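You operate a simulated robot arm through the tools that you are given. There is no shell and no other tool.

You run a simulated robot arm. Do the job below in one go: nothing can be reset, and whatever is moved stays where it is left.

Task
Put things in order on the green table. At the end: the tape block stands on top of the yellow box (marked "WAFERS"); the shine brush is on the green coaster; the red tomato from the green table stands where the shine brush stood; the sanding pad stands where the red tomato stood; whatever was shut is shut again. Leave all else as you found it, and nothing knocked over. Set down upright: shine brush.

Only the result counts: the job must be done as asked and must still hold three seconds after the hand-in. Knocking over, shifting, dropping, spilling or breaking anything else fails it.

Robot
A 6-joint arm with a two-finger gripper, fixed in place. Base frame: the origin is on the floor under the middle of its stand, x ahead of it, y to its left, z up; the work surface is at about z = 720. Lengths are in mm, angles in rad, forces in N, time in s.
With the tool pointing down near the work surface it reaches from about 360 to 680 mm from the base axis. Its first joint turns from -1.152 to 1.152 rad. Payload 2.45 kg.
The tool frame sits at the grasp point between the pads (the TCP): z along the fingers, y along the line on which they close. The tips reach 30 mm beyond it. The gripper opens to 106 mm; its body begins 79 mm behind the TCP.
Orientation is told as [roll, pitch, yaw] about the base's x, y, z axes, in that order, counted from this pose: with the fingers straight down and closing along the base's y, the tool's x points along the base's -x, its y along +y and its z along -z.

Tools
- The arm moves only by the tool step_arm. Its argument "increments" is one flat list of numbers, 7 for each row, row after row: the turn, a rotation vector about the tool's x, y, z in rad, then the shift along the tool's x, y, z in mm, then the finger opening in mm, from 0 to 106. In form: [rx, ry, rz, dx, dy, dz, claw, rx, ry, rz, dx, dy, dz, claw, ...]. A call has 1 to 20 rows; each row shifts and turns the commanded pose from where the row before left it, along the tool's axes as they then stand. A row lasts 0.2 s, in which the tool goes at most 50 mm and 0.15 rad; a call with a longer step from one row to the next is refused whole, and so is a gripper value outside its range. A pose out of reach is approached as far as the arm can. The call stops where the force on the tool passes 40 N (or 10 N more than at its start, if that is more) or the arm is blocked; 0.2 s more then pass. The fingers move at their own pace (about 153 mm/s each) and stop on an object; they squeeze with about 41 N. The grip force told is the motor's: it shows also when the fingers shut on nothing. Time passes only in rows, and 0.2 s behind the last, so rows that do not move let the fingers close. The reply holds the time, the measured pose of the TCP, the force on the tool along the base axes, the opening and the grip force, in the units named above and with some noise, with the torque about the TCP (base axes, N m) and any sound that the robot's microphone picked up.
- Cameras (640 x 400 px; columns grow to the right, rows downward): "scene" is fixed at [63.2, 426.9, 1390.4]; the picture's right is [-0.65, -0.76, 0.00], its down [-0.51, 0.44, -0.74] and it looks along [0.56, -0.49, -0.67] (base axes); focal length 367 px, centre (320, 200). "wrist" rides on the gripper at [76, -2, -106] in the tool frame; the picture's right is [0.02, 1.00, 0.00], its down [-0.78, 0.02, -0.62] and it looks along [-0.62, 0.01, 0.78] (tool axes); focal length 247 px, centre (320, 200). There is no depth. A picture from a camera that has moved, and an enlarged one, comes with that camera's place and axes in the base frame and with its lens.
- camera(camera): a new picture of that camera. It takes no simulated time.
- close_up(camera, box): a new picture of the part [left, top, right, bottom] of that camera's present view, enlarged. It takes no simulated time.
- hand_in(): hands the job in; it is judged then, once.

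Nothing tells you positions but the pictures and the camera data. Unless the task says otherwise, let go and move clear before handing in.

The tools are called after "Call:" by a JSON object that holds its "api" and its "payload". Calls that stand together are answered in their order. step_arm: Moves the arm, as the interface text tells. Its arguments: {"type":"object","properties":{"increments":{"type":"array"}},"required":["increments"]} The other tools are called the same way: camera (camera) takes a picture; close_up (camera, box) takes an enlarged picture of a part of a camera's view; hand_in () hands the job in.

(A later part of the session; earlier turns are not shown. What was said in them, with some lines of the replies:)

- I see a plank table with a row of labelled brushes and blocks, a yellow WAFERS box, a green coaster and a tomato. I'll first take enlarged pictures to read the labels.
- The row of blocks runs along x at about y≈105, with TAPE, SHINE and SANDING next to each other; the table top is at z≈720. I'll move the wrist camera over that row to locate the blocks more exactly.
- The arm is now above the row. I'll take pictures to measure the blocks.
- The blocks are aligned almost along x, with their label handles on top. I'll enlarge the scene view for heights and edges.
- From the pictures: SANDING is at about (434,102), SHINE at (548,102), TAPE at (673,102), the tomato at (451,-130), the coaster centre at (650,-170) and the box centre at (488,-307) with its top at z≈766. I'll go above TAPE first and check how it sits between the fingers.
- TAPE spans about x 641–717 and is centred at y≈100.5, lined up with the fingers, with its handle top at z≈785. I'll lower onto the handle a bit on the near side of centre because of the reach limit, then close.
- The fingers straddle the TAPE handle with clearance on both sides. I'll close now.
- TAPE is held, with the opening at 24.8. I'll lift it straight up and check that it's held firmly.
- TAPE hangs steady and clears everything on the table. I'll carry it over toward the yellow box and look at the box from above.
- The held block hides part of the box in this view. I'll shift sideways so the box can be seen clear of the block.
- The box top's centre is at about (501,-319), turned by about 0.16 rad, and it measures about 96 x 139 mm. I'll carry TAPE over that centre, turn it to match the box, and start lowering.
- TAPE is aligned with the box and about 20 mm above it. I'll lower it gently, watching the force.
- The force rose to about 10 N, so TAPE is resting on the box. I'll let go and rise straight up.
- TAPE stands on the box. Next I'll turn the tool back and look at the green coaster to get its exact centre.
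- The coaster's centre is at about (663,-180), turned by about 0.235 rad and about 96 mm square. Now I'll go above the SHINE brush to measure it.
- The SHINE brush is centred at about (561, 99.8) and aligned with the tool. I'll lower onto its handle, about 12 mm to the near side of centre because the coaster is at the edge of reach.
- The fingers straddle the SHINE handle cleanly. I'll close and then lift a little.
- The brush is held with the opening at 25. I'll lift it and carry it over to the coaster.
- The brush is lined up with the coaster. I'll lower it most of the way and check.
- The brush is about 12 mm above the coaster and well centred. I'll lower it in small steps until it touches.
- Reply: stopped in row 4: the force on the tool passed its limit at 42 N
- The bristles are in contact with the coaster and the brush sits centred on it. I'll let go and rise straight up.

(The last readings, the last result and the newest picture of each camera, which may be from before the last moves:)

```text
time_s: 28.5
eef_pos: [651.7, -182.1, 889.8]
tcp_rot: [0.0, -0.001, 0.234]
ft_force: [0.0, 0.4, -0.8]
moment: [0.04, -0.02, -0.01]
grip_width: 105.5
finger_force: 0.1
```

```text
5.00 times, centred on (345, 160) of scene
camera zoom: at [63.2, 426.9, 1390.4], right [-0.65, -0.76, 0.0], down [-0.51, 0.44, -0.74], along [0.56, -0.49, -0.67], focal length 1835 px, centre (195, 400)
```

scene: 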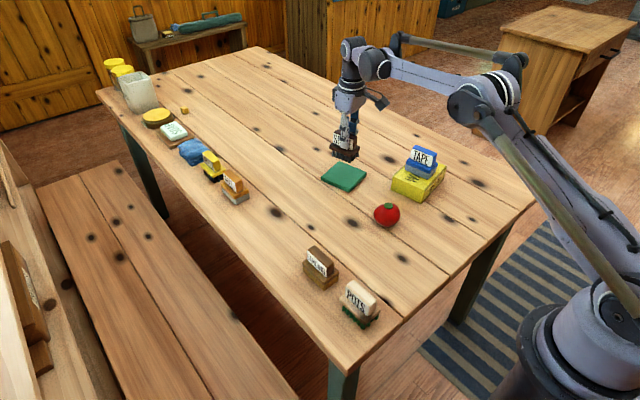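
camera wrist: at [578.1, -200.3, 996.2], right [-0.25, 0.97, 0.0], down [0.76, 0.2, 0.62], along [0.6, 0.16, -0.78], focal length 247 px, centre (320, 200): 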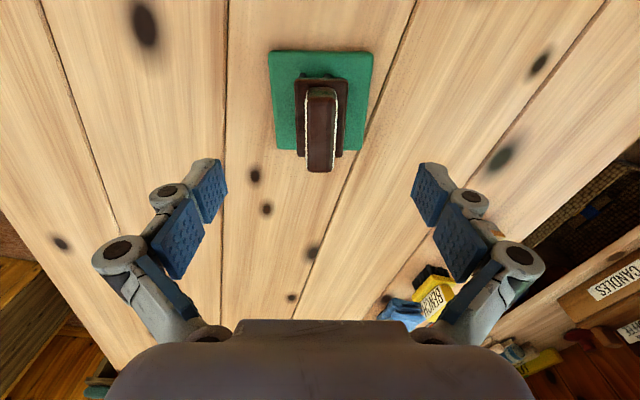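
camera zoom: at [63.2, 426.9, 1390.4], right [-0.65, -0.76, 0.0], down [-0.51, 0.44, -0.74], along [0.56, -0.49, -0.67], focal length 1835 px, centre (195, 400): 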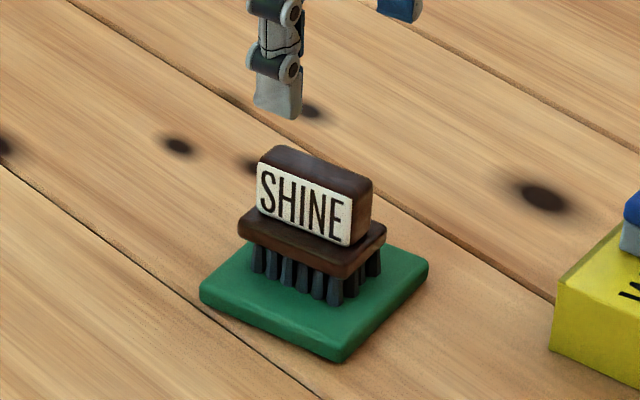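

SHINE stands upright on the coaster. Next is the tomato, which I take to be at about (458,-138), so I'll turn the tool back and go look at it from above.

Call:
{"api": "step_arm", "payload": {"increments": [0, 0, 0.1175, 0, 0, 0, 106, 0, 0, 0.1175, 0, 0, 0, 106, 0, 0, 0, 35, 7.3, 1.7, 106, 0, 0, 0, 35, 7.3, 1.7, 106, 0, 0, 0, 35, 7.3, 1.7, 106, 0, 0, 0, 35, 7.3, 1.7, 106, 0, 0, 0, 35, 7.3, 1.7, 106, 0, 0, 0, 35, 7.3, 1.7, 106, 0, 0, 0, 0, 0, 0, 106]}}

Call:
{"api": "camera", "payload": {"camera": "wrist"}}

Call:
{"api": "close_up", "payload": {"camera": "wrist", "box": [240, 60, 400, 220]}}

Call:
{"api": "close_up", "payload": {"camera": "scene", "box": [360, 190, 420, 240]}}

```text
time_s: 30.5
eef_pos: [441.7, -139.2, 878.4]
tcp_rot: [0.0, -0.002, -0.002]
ft_force: [-0.7, 0.0, -0.4]
moment: [0.0, 0.01, 0.0]
grip_width: 106.0
finger_force: 0.1
```

```text
taken
camera wrist: at [365.6, -139.5, 984.9], right [-0.02, 1.0, 0.0], down [0.78, 0.02, 0.62], along [0.62, 0.01, -0.78], focal length 247 px, centre (320, 200)
```

wrist: 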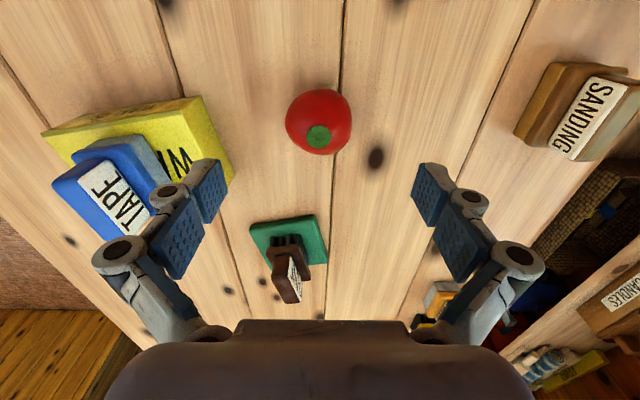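

```text
2.50 times, centred on (320, 140) of wrist
camera zoom: at [365.6, -139.5, 984.9], right [-0.02, 1.0, 0.0], down [0.78, 0.02, 0.62], along [0.62, 0.01, -0.78], focal length 617 px, centre (320, 350)
```

zoom: 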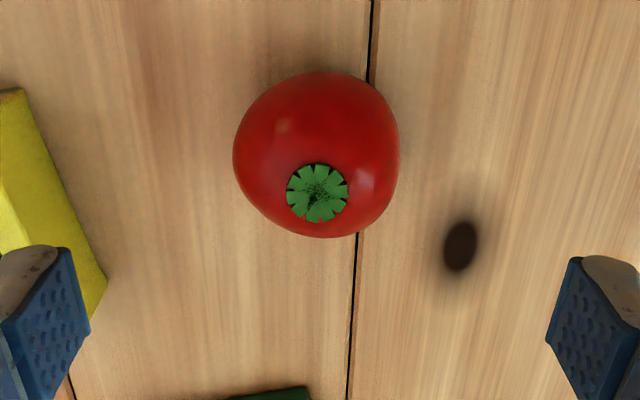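

```text
8.00 times, centred on (390, 215) of scene
camera zoom: at [63.2, 426.9, 1390.4], right [-0.65, -0.76, 0.0], down [-0.51, 0.44, -0.74], along [0.56, -0.49, -0.67], focal length 2936 px, centre (-240, 80)
```

zoom: 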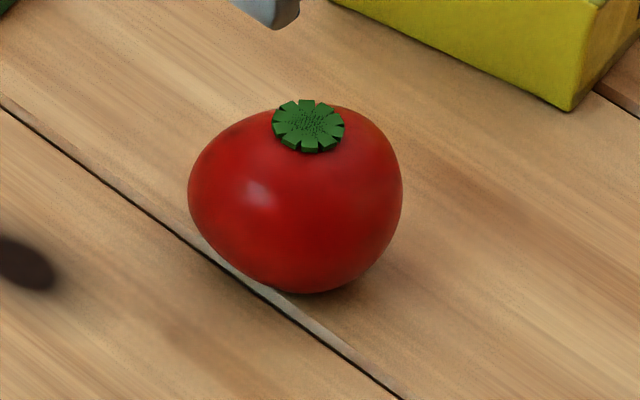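

The tomato is centred at about (457,-139.5), about 67 mm across and 58 mm tall. I'll lower the open fingers around it, with the tips ending a few mm above the table.

Call:
{"api": "step_arm", "payload": {"increments": [0, 0, 0, -8, -0.5, 30, 106, 0, 0, 0, -7, -0.5, 30, 106, 0, 0, 0, 0, 0, 30, 106, 0, 0, 0, 0, 0, 20, 106, 0, 0, 0, 0, 0, 10, 106, 0, 0, 0, 0, 0, 0, 106]}}

Call:
{"api": "camera", "payload": {"camera": "wrist"}}

Call:
{"api": "close_up", "payload": {"camera": "scene", "box": [350, 170, 430, 240]}}

```text
time_s: 31.9
eef_pos: [459.5, -138.3, 757.4]
tcp_rot: [0.0, -0.001, -0.002]
ft_force: [0.3, 0.4, 0.0]
moment: [-0.01, 0.01, 0.04]
grip_width: 105.7
finger_force: 0.1
```

```text
taken
camera wrist: at [382.8, -138.8, 865.0], right [-0.02, 1.0, 0.0], down [0.78, 0.02, 0.62], along [0.62, 0.01, -0.78], focal length 247 px, centre (320, 200)
```

wrist: 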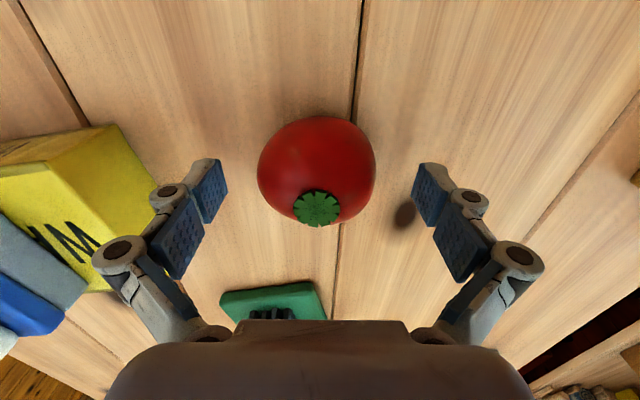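

```text
5.71 times, centred on (390, 205) of scene
camera zoom: at [63.2, 426.9, 1390.4], right [-0.65, -0.76, 0.0], down [-0.51, 0.44, -0.74], along [0.56, -0.49, -0.67], focal length 2098 px, centre (-80, 171)
```

zoom: 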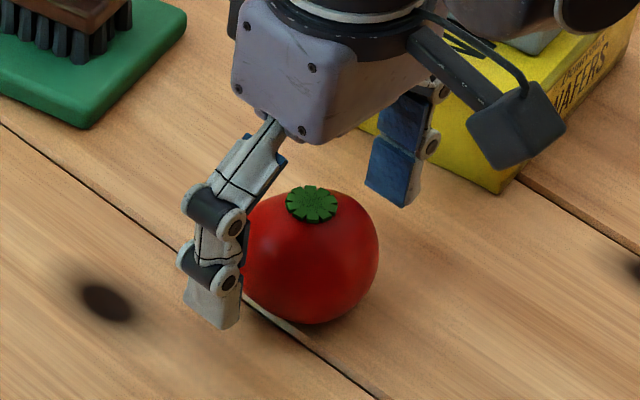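

The tomato is about 2 mm nearer and 1 mm to the right of the tool centre. I'll trim that and close gently in stages.

Call:
{"api": "step_arm", "payload": {"increments": [0, 0, 0, 2, -1.2, 0, 90, 0, 0, 0, 0, 0, 0, 76, 0, 0, 0, 0, 0, 0, 72, 0, 0, 0, 0, 0, 0, 72]}}

Call:
{"api": "camera", "payload": {"camera": "wrist"}}

```text
time_s: 32.9
eef_pos: [455.2, -140.1, 760.1]
tcp_rot: [-0.001, -0.003, -0.001]
ft_force: [0.5, 0.1, 0.8]
moment: [0.0, 0.02, 0.03]
grip_width: 72.0
finger_force: 0.1
```

```text
taken
camera wrist: at [379.8, -139.7, 865.5], right [-0.02, 1.0, 0.0], down [0.78, 0.02, 0.62], along [0.62, 0.01, -0.78], focal length 247 px, centre (320, 200)
```

wrist: 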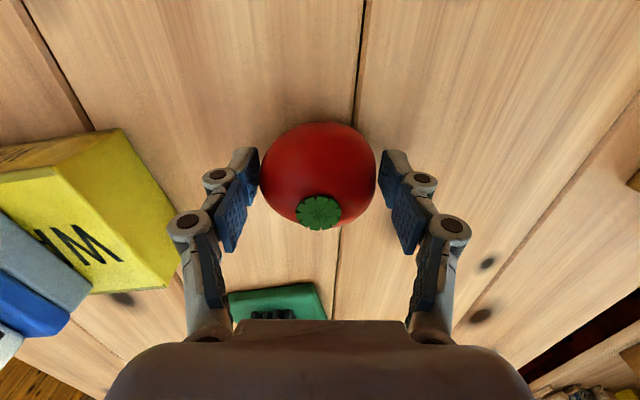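

The fingers are centred on the tomato, with only slivers of gap left. I'll close further in small steps and watch the grip force.

Call:
{"api": "step_arm", "payload": {"increments": [0, 0, 0, 0, 0, 0, 69, 0, 0, 0, 0, 0, 0, 67, 0, 0, 0, 0, 0, 0, 65, 0, 0, 0, 0, 0, 0, 65]}}

```text
time_s: 33.9
eef_pos: [455.9, -139.4, 759.8]
tcp_rot: [0.0, -0.002, -0.002]
ft_force: [-0.4, -0.4, -0.2]
moment: [0.0, 0.0, -0.04]
grip_width: 65.4
finger_force: 0.1
```

There's no contact yet at 65 mm, so I'll keep closing in small steps.

Call:
{"api": "step_arm", "payload": {"increments": [0, 0, 0, 0, 0, 0, 63, 0, 0, 0, 0, 0, 0, 61, 0, 0, 0, 0, 0, 0, 59, 0, 0, 0, 0, 0, 0, 59]}}

Call:
{"api": "camera", "payload": {"camera": "wrist"}}

```text
time_s: 34.9
eef_pos: [456.2, -139.3, 758.3]
tcp_rot: [-0.001, -0.003, -0.003]
ft_force: [0.3, -0.8, 6.9]
moment: [-0.03, -0.06, -0.02]
grip_width: 64.0
finger_force: 11.9
```

```text
taken
camera wrist: at [379.8, -139.6, 865.6], right [-0.02, 1.0, 0.0], down [0.78, 0.02, 0.62], along [0.62, 0.01, -0.78], focal length 247 px, centre (320, 200)
```

wrist: 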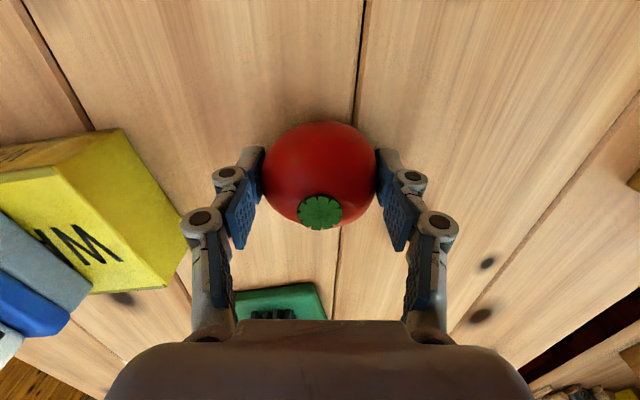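

I have contact at 64 mm with about 12 N. I'll tighten a little more and lift the tomato slowly.

Call:
{"api": "step_arm", "payload": {"increments": [0, 0, 0, 0, 0, 0, 54, 0, 0, 0, 0, 0, 0, 54, 0, 0, 0, 0, 0, -5, 54, 0, 0, 0, 0, 0, -10, 54, 0, 0, 0, 0, 0, -20, 54, 0, 0, 0, 0, 0, 0, 54]}}

Call:
{"api": "camera", "payload": {"camera": "wrist"}}

Call:
{"api": "close_up", "payload": {"camera": "scene", "box": [350, 150, 430, 240]}}

```text
time_s: 36.3
eef_pos: [454.7, -139.6, 795.5]
tcp_rot: [0.0, -0.002, -0.002]
ft_force: [0.1, 0.1, -0.7]
moment: [-0.02, -0.01, 0.0]
grip_width: 63.8
finger_force: 11.7
```

```text
taken
camera wrist: at [379.7, -139.2, 901.0], right [-0.02, 1.0, 0.0], down [0.78, 0.02, 0.62], along [0.62, 0.01, -0.78], focal length 247 px, centre (320, 200)
```

wrist: 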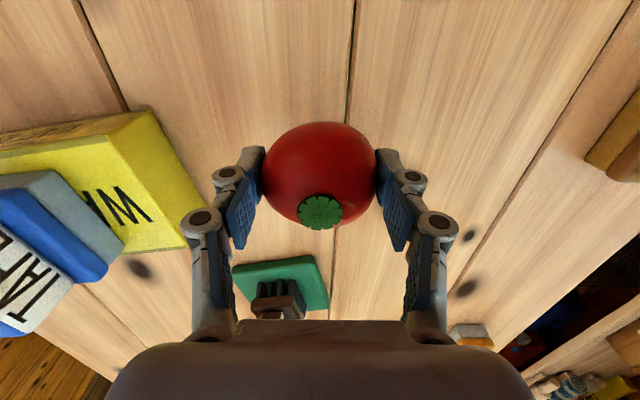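

```text
4.44 times, centred on (390, 195) of scene
camera zoom: at [63.3, 426.9, 1390.4], right [-0.65, -0.76, 0.0], down [-0.51, 0.44, -0.74], along [0.56, -0.49, -0.67], focal length 1631 px, centre (9, 222)
```

zoom: 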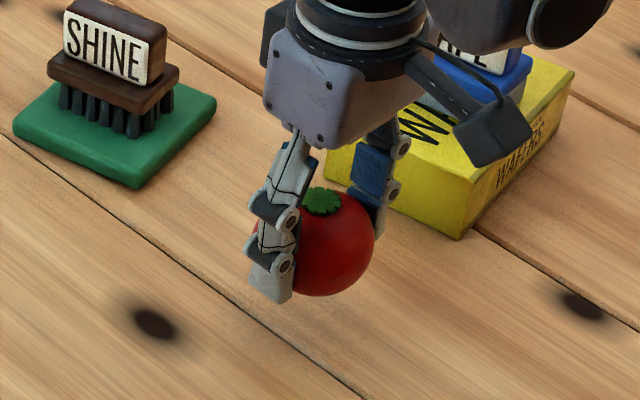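

The tomato is firmly in the grip. I'll lift it higher and carry it to the SHINE brush's old spot at about (562,100).

Call:
{"api": "step_arm", "payload": {"increments": [0, 0, 0, 0, 0, -25, 54, 0, 0, 0, 0, 0, -35, 54, 0, 0, 0, -7.1, 17.6, 0, 54, 0, 0, 0, -16, 36, 0, 54, 0, 0, 0, -16, 36, 0, 54, 0, 0, 0, -16, 36, 0, 54, 0, 0, 0, -16, 36, 0, 54, 0, 0, 0, -16, 36, 0, 54, 0, 0, 0, -16, 36, 0, 54, 0, 0, 0, -3, 6, 0, 54, 0, 0, 0, 0, 0, 0, 54]}}

Call:
{"api": "camera", "payload": {"camera": "wrist"}}

Call:
{"api": "camera", "payload": {"camera": "scene"}}

```text
time_s: 38.7
eef_pos: [563.4, 99.8, 854.1]
tcp_rot: [-0.001, -0.002, -0.002]
ft_force: [0.0, -0.7, -1.1]
moment: [0.01, 0.01, -0.03]
grip_width: 63.9
finger_force: 11.9
```

```text
taken
camera wrist: at [487.3, 100.7, 960.4], right [-0.02, 1.0, 0.0], down [0.78, 0.02, 0.62], along [0.62, 0.01, -0.78], focal length 247 px, centre (320, 200)
```

wrist: 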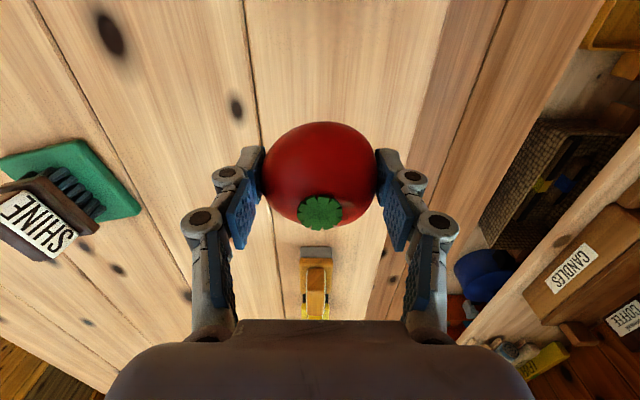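

```text
taken
```

scene: 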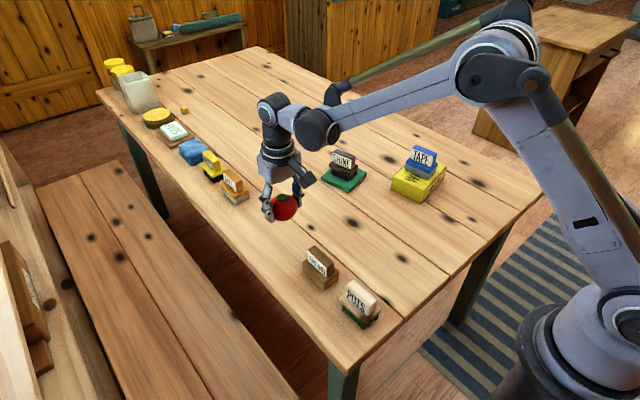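

The tomato is above the old brush spot. I'll lower it, ending with small steps down to its original height.

Call:
{"api": "step_arm", "payload": {"increments": [0, 0, 0, 0.8, 0, 30, 54, 0, 0, 0, 0, 0, 30, 54, 0, 0, 0, 0, 0, 20, 54, 0, 0, 0, 0, 0, 8, 54, 0, 0, 0, 0, 0, 4, 54, 0, 0, 0, 0, 0, 2, 54, 0, 0, 0, 0, 0, 0, 54]}}

Call:
{"api": "camera", "payload": {"camera": "wrist"}}

Call:
{"api": "close_up", "payload": {"camera": "scene", "box": [250, 180, 330, 260]}}

```text
time_s: 40.3
eef_pos: [561.6, 99.7, 760.2]
tcp_rot: [0.001, -0.003, -0.002]
ft_force: [-0.2, -0.5, -0.4]
moment: [-0.04, 0.04, 0.02]
grip_width: 64.1
finger_force: 12.3
```

```text
taken
camera wrist: at [485.6, 99.4, 867.0], right [-0.02, 1.0, 0.0], down [0.78, 0.02, 0.62], along [0.62, 0.01, -0.78], focal length 247 px, centre (320, 200)
```

wrist: 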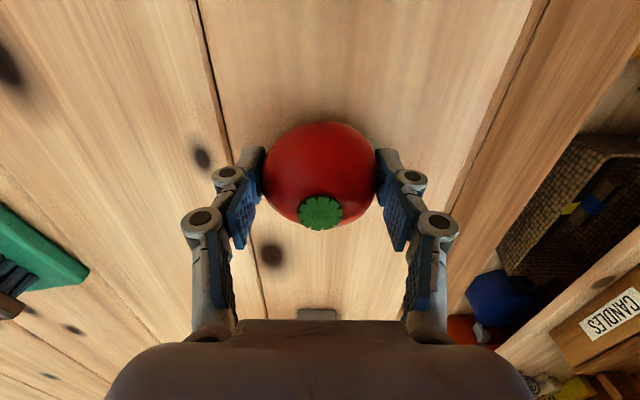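

```text
5.00 times, centred on (290, 220) of scene
camera zoom: at [63.3, 426.9, 1390.4], right [-0.65, -0.76, 0.0], down [-0.51, 0.44, -0.74], along [0.56, -0.49, -0.67], focal length 1835 px, centre (470, 100)
```

zoom: 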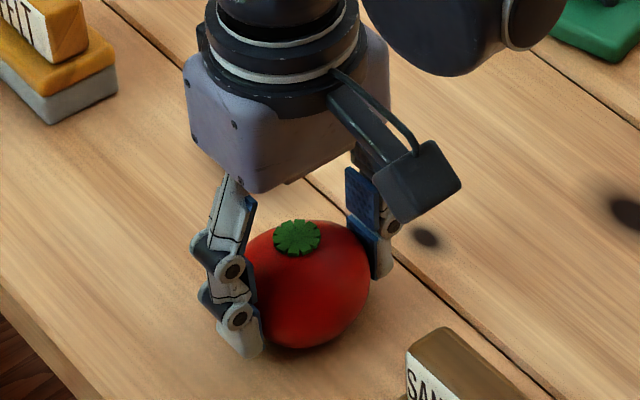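

There's no contact force yet, so I'll lower in 1 mm steps.

Call:
{"api": "step_arm", "payload": {"increments": [0, 0, 0, 0, 0, 1, 54, 0, 0, 0, 0, 0, 0.5, 54, 0, 0, 0, 0, 0, 0, 54]}}

```text
time_s: 41.1
eef_pos: [560.5, 100.3, 759.0]
tcp_rot: [0.0, -0.002, -0.002]
ft_force: [0.1, -1.3, 5.8]
moment: [-0.06, -0.03, -0.01]
grip_width: 63.8
finger_force: 12.3
```

The tomato has touched the table with about 6 N. I'll open gently and then rise.

Call:
{"api": "step_arm", "payload": {"increments": [0, 0, 0, 0, 0, 0, 60, 0, 0, 0, 0, 0, 0, 64, 0, 0, 0, 0, 0, 0, 68, 0, 0, 0, 0, 0, 0, 80, 0, 0, 0, 0, 0, 0, 104, 0, 0, 0, 0, 0, 0, 104, 0, 0, 0, 0, 0, -15, 104, 0, 0, 0, 0, 0, -30, 104, 0, 0, 0, 0, 0, -40, 104, 0, 0, 0, 0, 0, -35, 104, 0, 0, 0, 0, 0, 0, 106]}}

Call:
{"api": "camera", "payload": {"camera": "wrist"}}

Call:
{"api": "close_up", "payload": {"camera": "scene", "box": [250, 180, 330, 260]}}

```text
time_s: 43.5
eef_pos: [560.9, 100.3, 878.8]
tcp_rot: [0.0, 0.0, -0.001]
ft_force: [-0.8, -0.2, -0.6]
moment: [0.02, 0.06, -0.03]
grip_width: 105.9
finger_force: 0.1
```

```text
taken
camera wrist: at [485.1, 100.7, 984.8], right [-0.02, 1.0, 0.0], down [0.78, 0.02, 0.62], along [0.62, 0.01, -0.78], focal length 247 px, centre (320, 200)
```

wrist: 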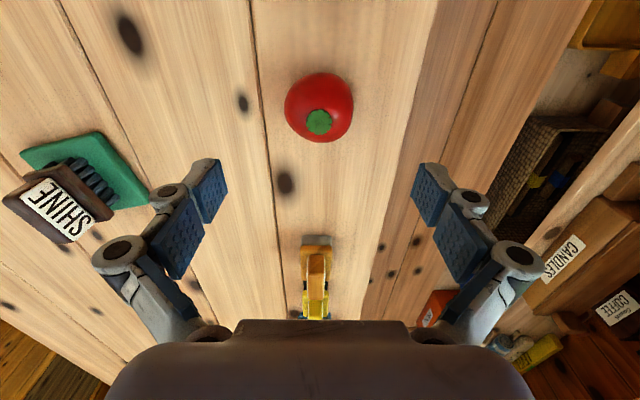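

```text
5.00 times, centred on (290, 220) of scene
camera zoom: at [63.2, 426.9, 1390.4], right [-0.65, -0.76, 0.0], down [-0.51, 0.44, -0.74], along [0.56, -0.49, -0.67], focal length 1835 px, centre (470, 100)
```

zoom: 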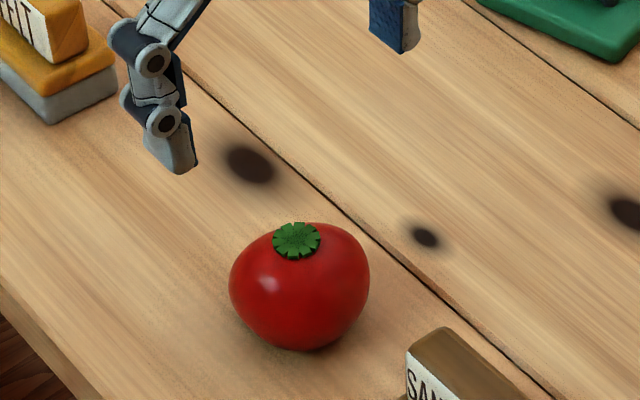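

The tomato stands at the old brush spot. Next is the SANDING pad at about (438,100), so I'll go above it and look.

Call:
{"api": "step_arm", "payload": {"increments": [0, 0, 0, 36, 0, 0, 106, 0, 0, 0, 36, 0, 0, 106, 0, 0, 0, 36, 0, 0, 106, 0, 0, 0, 36, 0, 0, 106, 0, 0, 0, 0, 0, 0, 106]}}

Call:
{"api": "camera", "payload": {"camera": "wrist"}}

Call:
{"api": "close_up", "payload": {"camera": "wrist", "box": [240, 40, 400, 200]}}

```text
time_s: 44.7
eef_pos: [416.0, 101.1, 880.3]
tcp_rot: [0.0, -0.001, -0.001]
ft_force: [0.5, 0.3, -0.5]
moment: [-0.02, 0.0, 0.0]
grip_width: 105.8
finger_force: 0.1
```

```text
taken
camera wrist: at [341.2, 100.2, 986.7], right [-0.02, 1.0, 0.0], down [0.78, 0.02, 0.62], along [0.62, 0.01, -0.78], focal length 247 px, centre (320, 200)
```

wrist: 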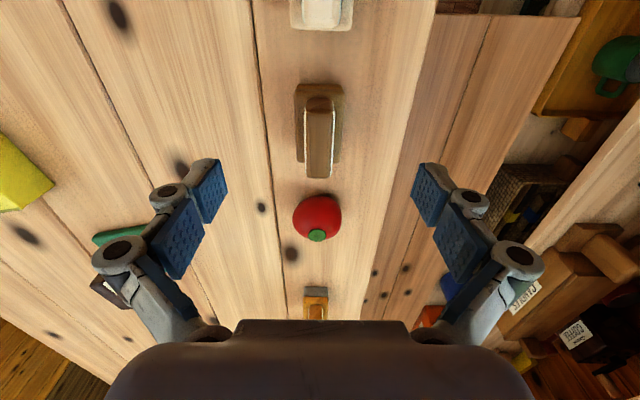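

```text
2.50 times, centred on (320, 120) of wrist
camera zoom: at [341.2, 100.2, 986.7], right [-0.02, 1.0, 0.0], down [0.78, 0.02, 0.62], along [0.62, 0.01, -0.78], focal length 617 px, centre (320, 400)
```

zoom: 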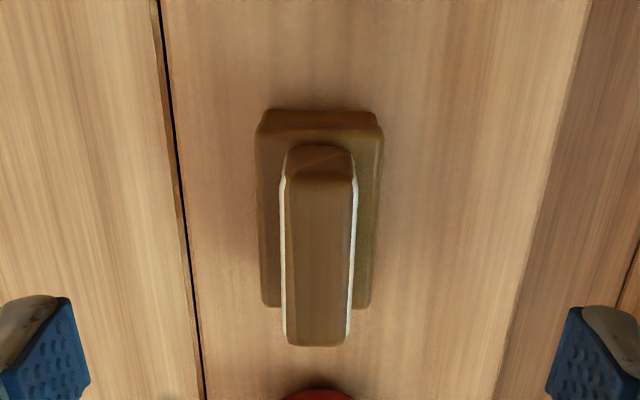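

The SANDING pad is centred at about (441.5,100). I'll lower over its handle and grip it at the centre.

Call:
{"api": "step_arm", "payload": {"increments": [0, 0, 0, -12, -0.3, 30, 106, 0, 0, 0, -12.5, 0, 30, 106, 0, 0, 0, 0, 0, 20, 106, 0, 0, 0, 0, 0, 10, 106, 0, 0, 0, 0, 0, 0, 106]}}

Call:
{"api": "camera", "payload": {"camera": "wrist"}}

Call:
{"api": "close_up", "payload": {"camera": "scene", "box": [280, 210, 360, 300]}}

```text
time_s: 45.9
eef_pos: [442.3, 99.7, 789.1]
tcp_rot: [0.0, -0.001, -0.003]
ft_force: [0.3, -0.8, -0.2]
moment: [-0.02, 0.01, 0.0]
grip_width: 105.6
finger_force: 0.1
```

```text
taken
camera wrist: at [365.9, 99.7, 895.5], right [-0.02, 1.0, 0.0], down [0.78, 0.02, 0.62], along [0.62, 0.01, -0.78], focal length 247 px, centre (320, 200)
```

wrist: 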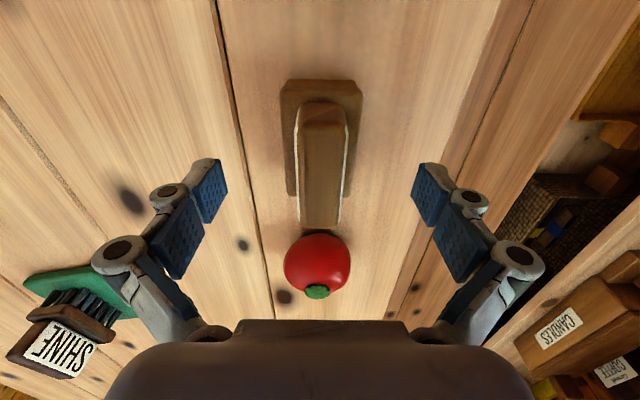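

```text
4.44 times, centred on (320, 255) of scene
camera zoom: at [63.2, 426.9, 1390.4], right [-0.65, -0.76, 0.0], down [-0.51, 0.44, -0.74], along [0.56, -0.49, -0.67], focal length 1631 px, centre (320, -44)
```

zoom: 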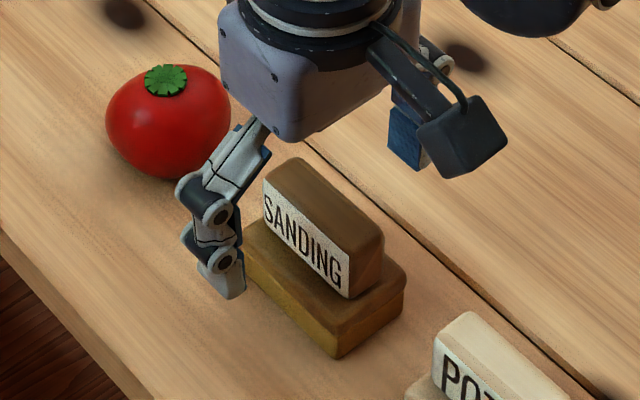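

The fingers straddle the SANDING handle and are clear of the tomato. I'll close and lift.

Call:
{"api": "step_arm", "payload": {"increments": [0, 0, 0, 0, 0, 0, 60, 0, 0, 0, 0, 0, 0, 30, 0, 0, 0, 0, 0, 0, 0, 0, 0, 0, 0, 0, 0, 0, 0, 0, 0, 0, 0, 0, 0, 0, 0, 0, 0, 0, -10, 0, 0, 0, 0, 0, 0, -20, 0, 0, 0, 0, 0, 0, -30, 0, 0, 0, 0, 0, 0, -25, 0, 0, 0, 0, 0, 0, 0, 0]}}

Call:
{"api": "camera", "payload": {"camera": "wrist"}}

Call:
{"api": "camera", "payload": {"camera": "scene"}}

```text
time_s: 48.1
eef_pos: [441.7, 100.0, 874.5]
tcp_rot: [0.0, -0.003, -0.003]
ft_force: [-0.3, 0.2, -0.4]
moment: [0.02, -0.02, 0.01]
grip_width: 25.0
finger_force: 41.0
```

```text
taken
camera wrist: at [365.6, 99.2, 981.4], right [-0.02, 1.0, 0.0], down [0.78, 0.02, 0.62], along [0.62, 0.01, -0.78], focal length 247 px, centre (320, 200)
```

wrist: 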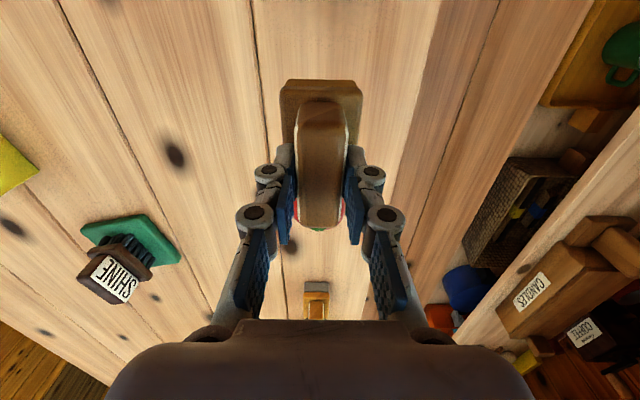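

```text
taken
```

scene: 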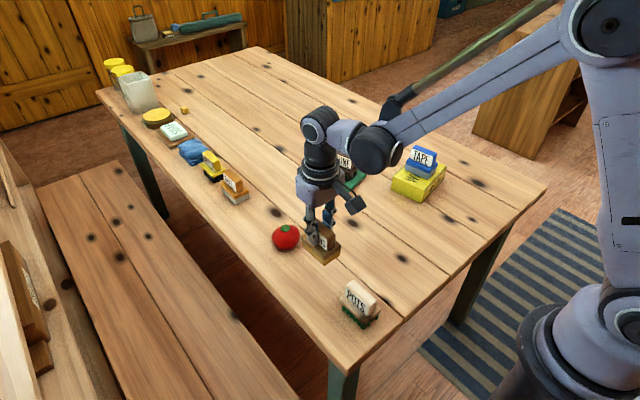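

SANDING is held and lifted. I'll carry it to the tomato's old spot at about (456,-140) and lower most of the way.

Call:
{"api": "step_arm", "payload": {"increments": [0, 0, 0, -1, -17, 0, 0, 0, 0, 0, -2.1, -35, 0, 0, 0, 0, 0, -2.1, -35, 0, 0, 0, 0, 0, -2.1, -35, 0, 0, 0, 0, 0, -2.1, -35, 0, 0, 0, 0, 0, -2.1, -35, 0, 0, 0, 0, 0, -2.1, -35, 0, 0, 0, 0, 0, -1, -12.4, 0, 0, 0, 0, 0, 0, 0, 0, 0, 0, 0, 0, 0, 0, 30, 0, 0, 0, 0, 0, 0, 30, 0, 0, 0, 0, 0, 0, 15, 0, 0, 0, 0, 0, 0, 0, 0]}}

Call:
{"api": "camera", "payload": {"camera": "wrist"}}

Call:
{"api": "close_up", "payload": {"camera": "scene", "box": [350, 150, 430, 240]}}

```text
time_s: 50.9
eef_pos: [456.7, -138.9, 799.7]
tcp_rot: [0.001, -0.002, -0.003]
ft_force: [1.5, 0.7, -0.9]
moment: [0.01, -0.01, 0.0]
grip_width: 25.0
finger_force: 41.1
```

```text
taken
camera wrist: at [379.8, -139.0, 905.4], right [-0.02, 1.0, 0.0], down [0.78, 0.02, 0.62], along [0.62, 0.01, -0.78], focal length 247 px, centre (320, 200)
```

wrist: 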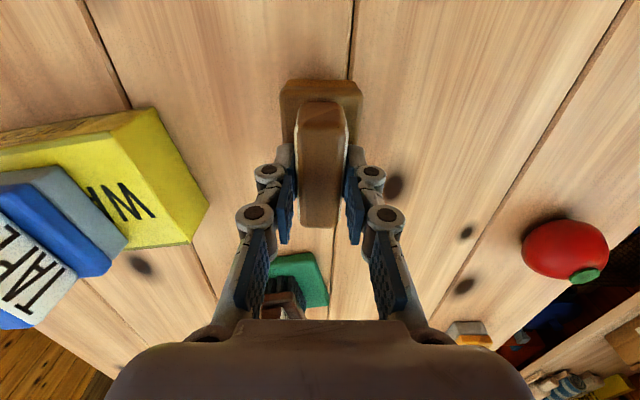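

```text
4.44 times, centred on (390, 195) of scene
camera zoom: at [63.2, 426.9, 1390.4], right [-0.65, -0.76, 0.0], down [-0.51, 0.44, -0.74], along [0.56, -0.49, -0.67], focal length 1631 px, centre (9, 222)
```

zoom: 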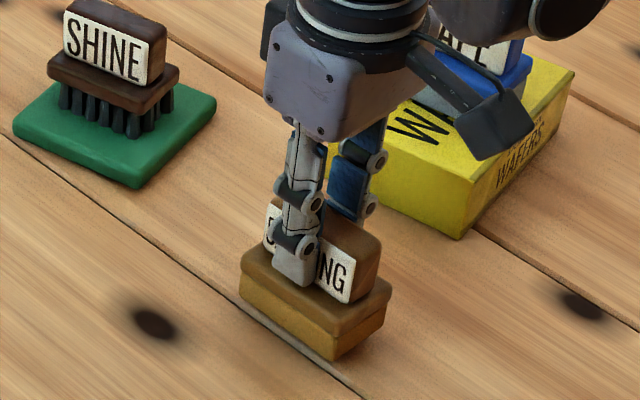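

SANDING is about 10 mm above the tomato's old spot. I'll lower it in small steps.

Call:
{"api": "step_arm", "payload": {"increments": [0, 0, 0, 0, 0, 5, 0, 0, 0, 0, 0, 0, 3, 0, 0, 0, 0, 0, 0, 1, 0, 0, 0, 0, 0, 0, 0, 0]}}

```text
time_s: 51.9
eef_pos: [455.8, -139.4, 790.5]
tcp_rot: [-0.001, -0.002, 0.0]
ft_force: [-0.8, 1.1, -1.0]
moment: [-0.02, -0.03, -0.01]
grip_width: 24.9
finger_force: 41.2
```

There's no contact yet, so I'll go down a little further.

Call:
{"api": "step_arm", "payload": {"increments": [0, 0, 0, 0, 0, 0.7, 0, 0, 0, 0, 0, 0, 0.5, 0, 0, 0, 0, 0, 0, 0, 0]}}

Call:
{"api": "close_up", "payload": {"camera": "scene", "box": [350, 150, 430, 240]}}

```text
time_s: 52.9
eef_pos: [456.3, -140.1, 788.9]
tcp_rot: [0.0, 0.0, -0.001]
ft_force: [-1.9, 1.0, 7.4]
moment: [0.0, -0.17, 0.01]
grip_width: 25.0
finger_force: 40.7
stopped in row 3: the force on the tool passed its limit at 41 N (the readings are from after the stop); the commanded pose is now the measured one
```

```text
4.44 times, centred on (390, 195) of scene
camera zoom: at [63.1, 426.9, 1390.4], right [-0.65, -0.76, 0.0], down [-0.51, 0.44, -0.74], along [0.56, -0.49, -0.67], focal length 1631 px, centre (9, 222)
```

zoom: 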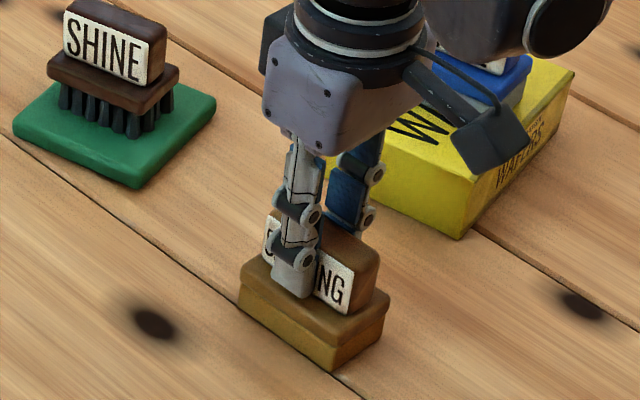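

SANDING is down on the table. I'll release it and rise straight up.

Call:
{"api": "step_arm", "payload": {"increments": [0, 0, 0, 0, 0, 0, 40, 0, 0, 0, 0, 0, 0, 70, 0, 0, 0, 0, 0, 0, 80, 0, 0, 0, 0, 0, -15, 80, 0, 0, 0, 0, 0, -30, 80, 0, 0, 0, 0, 0, -40, 80, 0, 0, 0, 0, 0, -45, 80, 0, 0, 0, 0, 0, -45, 80, 0, 0, 0, 0, 0, -45, 80, 0, 0, 0, 0, 0, -40, 106, 0, 0, 0, 0, 0, 0, 106]}}

Call:
{"api": "camera", "payload": {"camera": "wrist"}}

Call:
{"api": "camera", "payload": {"camera": "scene"}}

Call:
{"api": "close_up", "payload": {"camera": "scene", "box": [300, 130, 460, 250]}}

```text
time_s: 55.3
eef_pos: [455.8, -136.2, 1048.3]
tcp_rot: [0.0, -0.001, -0.001]
ft_force: [0.2, 1.0, 0.2]
moment: [0.01, 0.0, 0.01]
grip_width: 106.1
finger_force: 0.1
```

```text
taken
camera wrist: at [380.5, -137.4, 1155.3], right [-0.02, 1.0, 0.0], down [0.78, 0.02, 0.62], along [0.62, 0.01, -0.78], focal length 247 px, centre (320, 200)
```

wrist: 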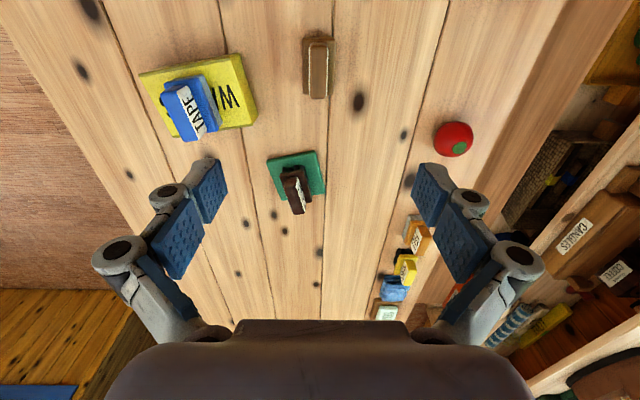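

```text
taken
```

scene: 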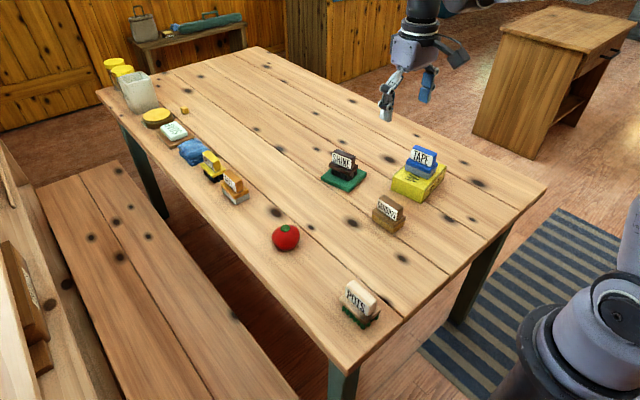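

```text
3.33 times, centred on (380, 190) of scene
camera zoom: at [63.2, 426.9, 1390.4], right [-0.65, -0.76, 0.0], down [-0.51, 0.44, -0.74], along [0.56, -0.49, -0.67], focal length 1224 px, centre (120, 233)
```

zoom: 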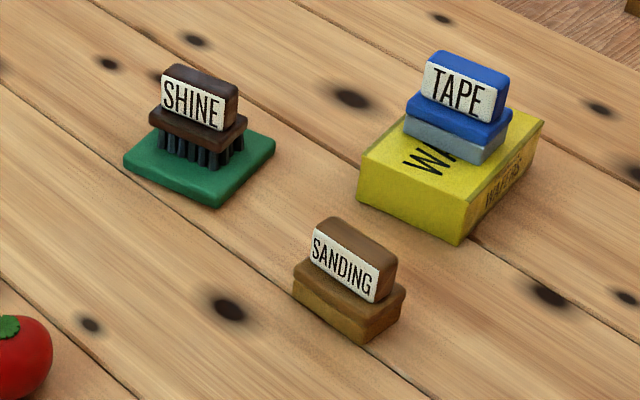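

Everything is placed: TAPE is on the WAFERS box, SHINE is upright on the coaster, the tomato is where SHINE stood, and SANDING is where the tomato stood. The box, coaster and other items haven't moved and the arm is clear. Nothing was opened, so there's nothing to shut, and I'll hand in now.

Call:
{"api": "hand_in", "payload": {}}

```text
The job is handed in.
```

The job is handed in, and as far as the last pictures show, everything ended up where you asked:

- **Tape block:** it stands on top of the yellow WAFERS box, lined up with it.
- **Shine brush:** it stands upright in the middle of the green coaster.
- **Red tomato:** it stands where the shine brush stood.
- **Sanding pad:** it stands where the red tomato stood.

I estimate the tomato and sanding pad are within a few millimetres of the old spots. I checked the box and coaster against the first pictures and they had not moved, and nothing was knocked over. Nothing was opened along the way, so nothing needed shutting. The arm was clear of everything at the hand-in; the hand-in reply gave no verdict.
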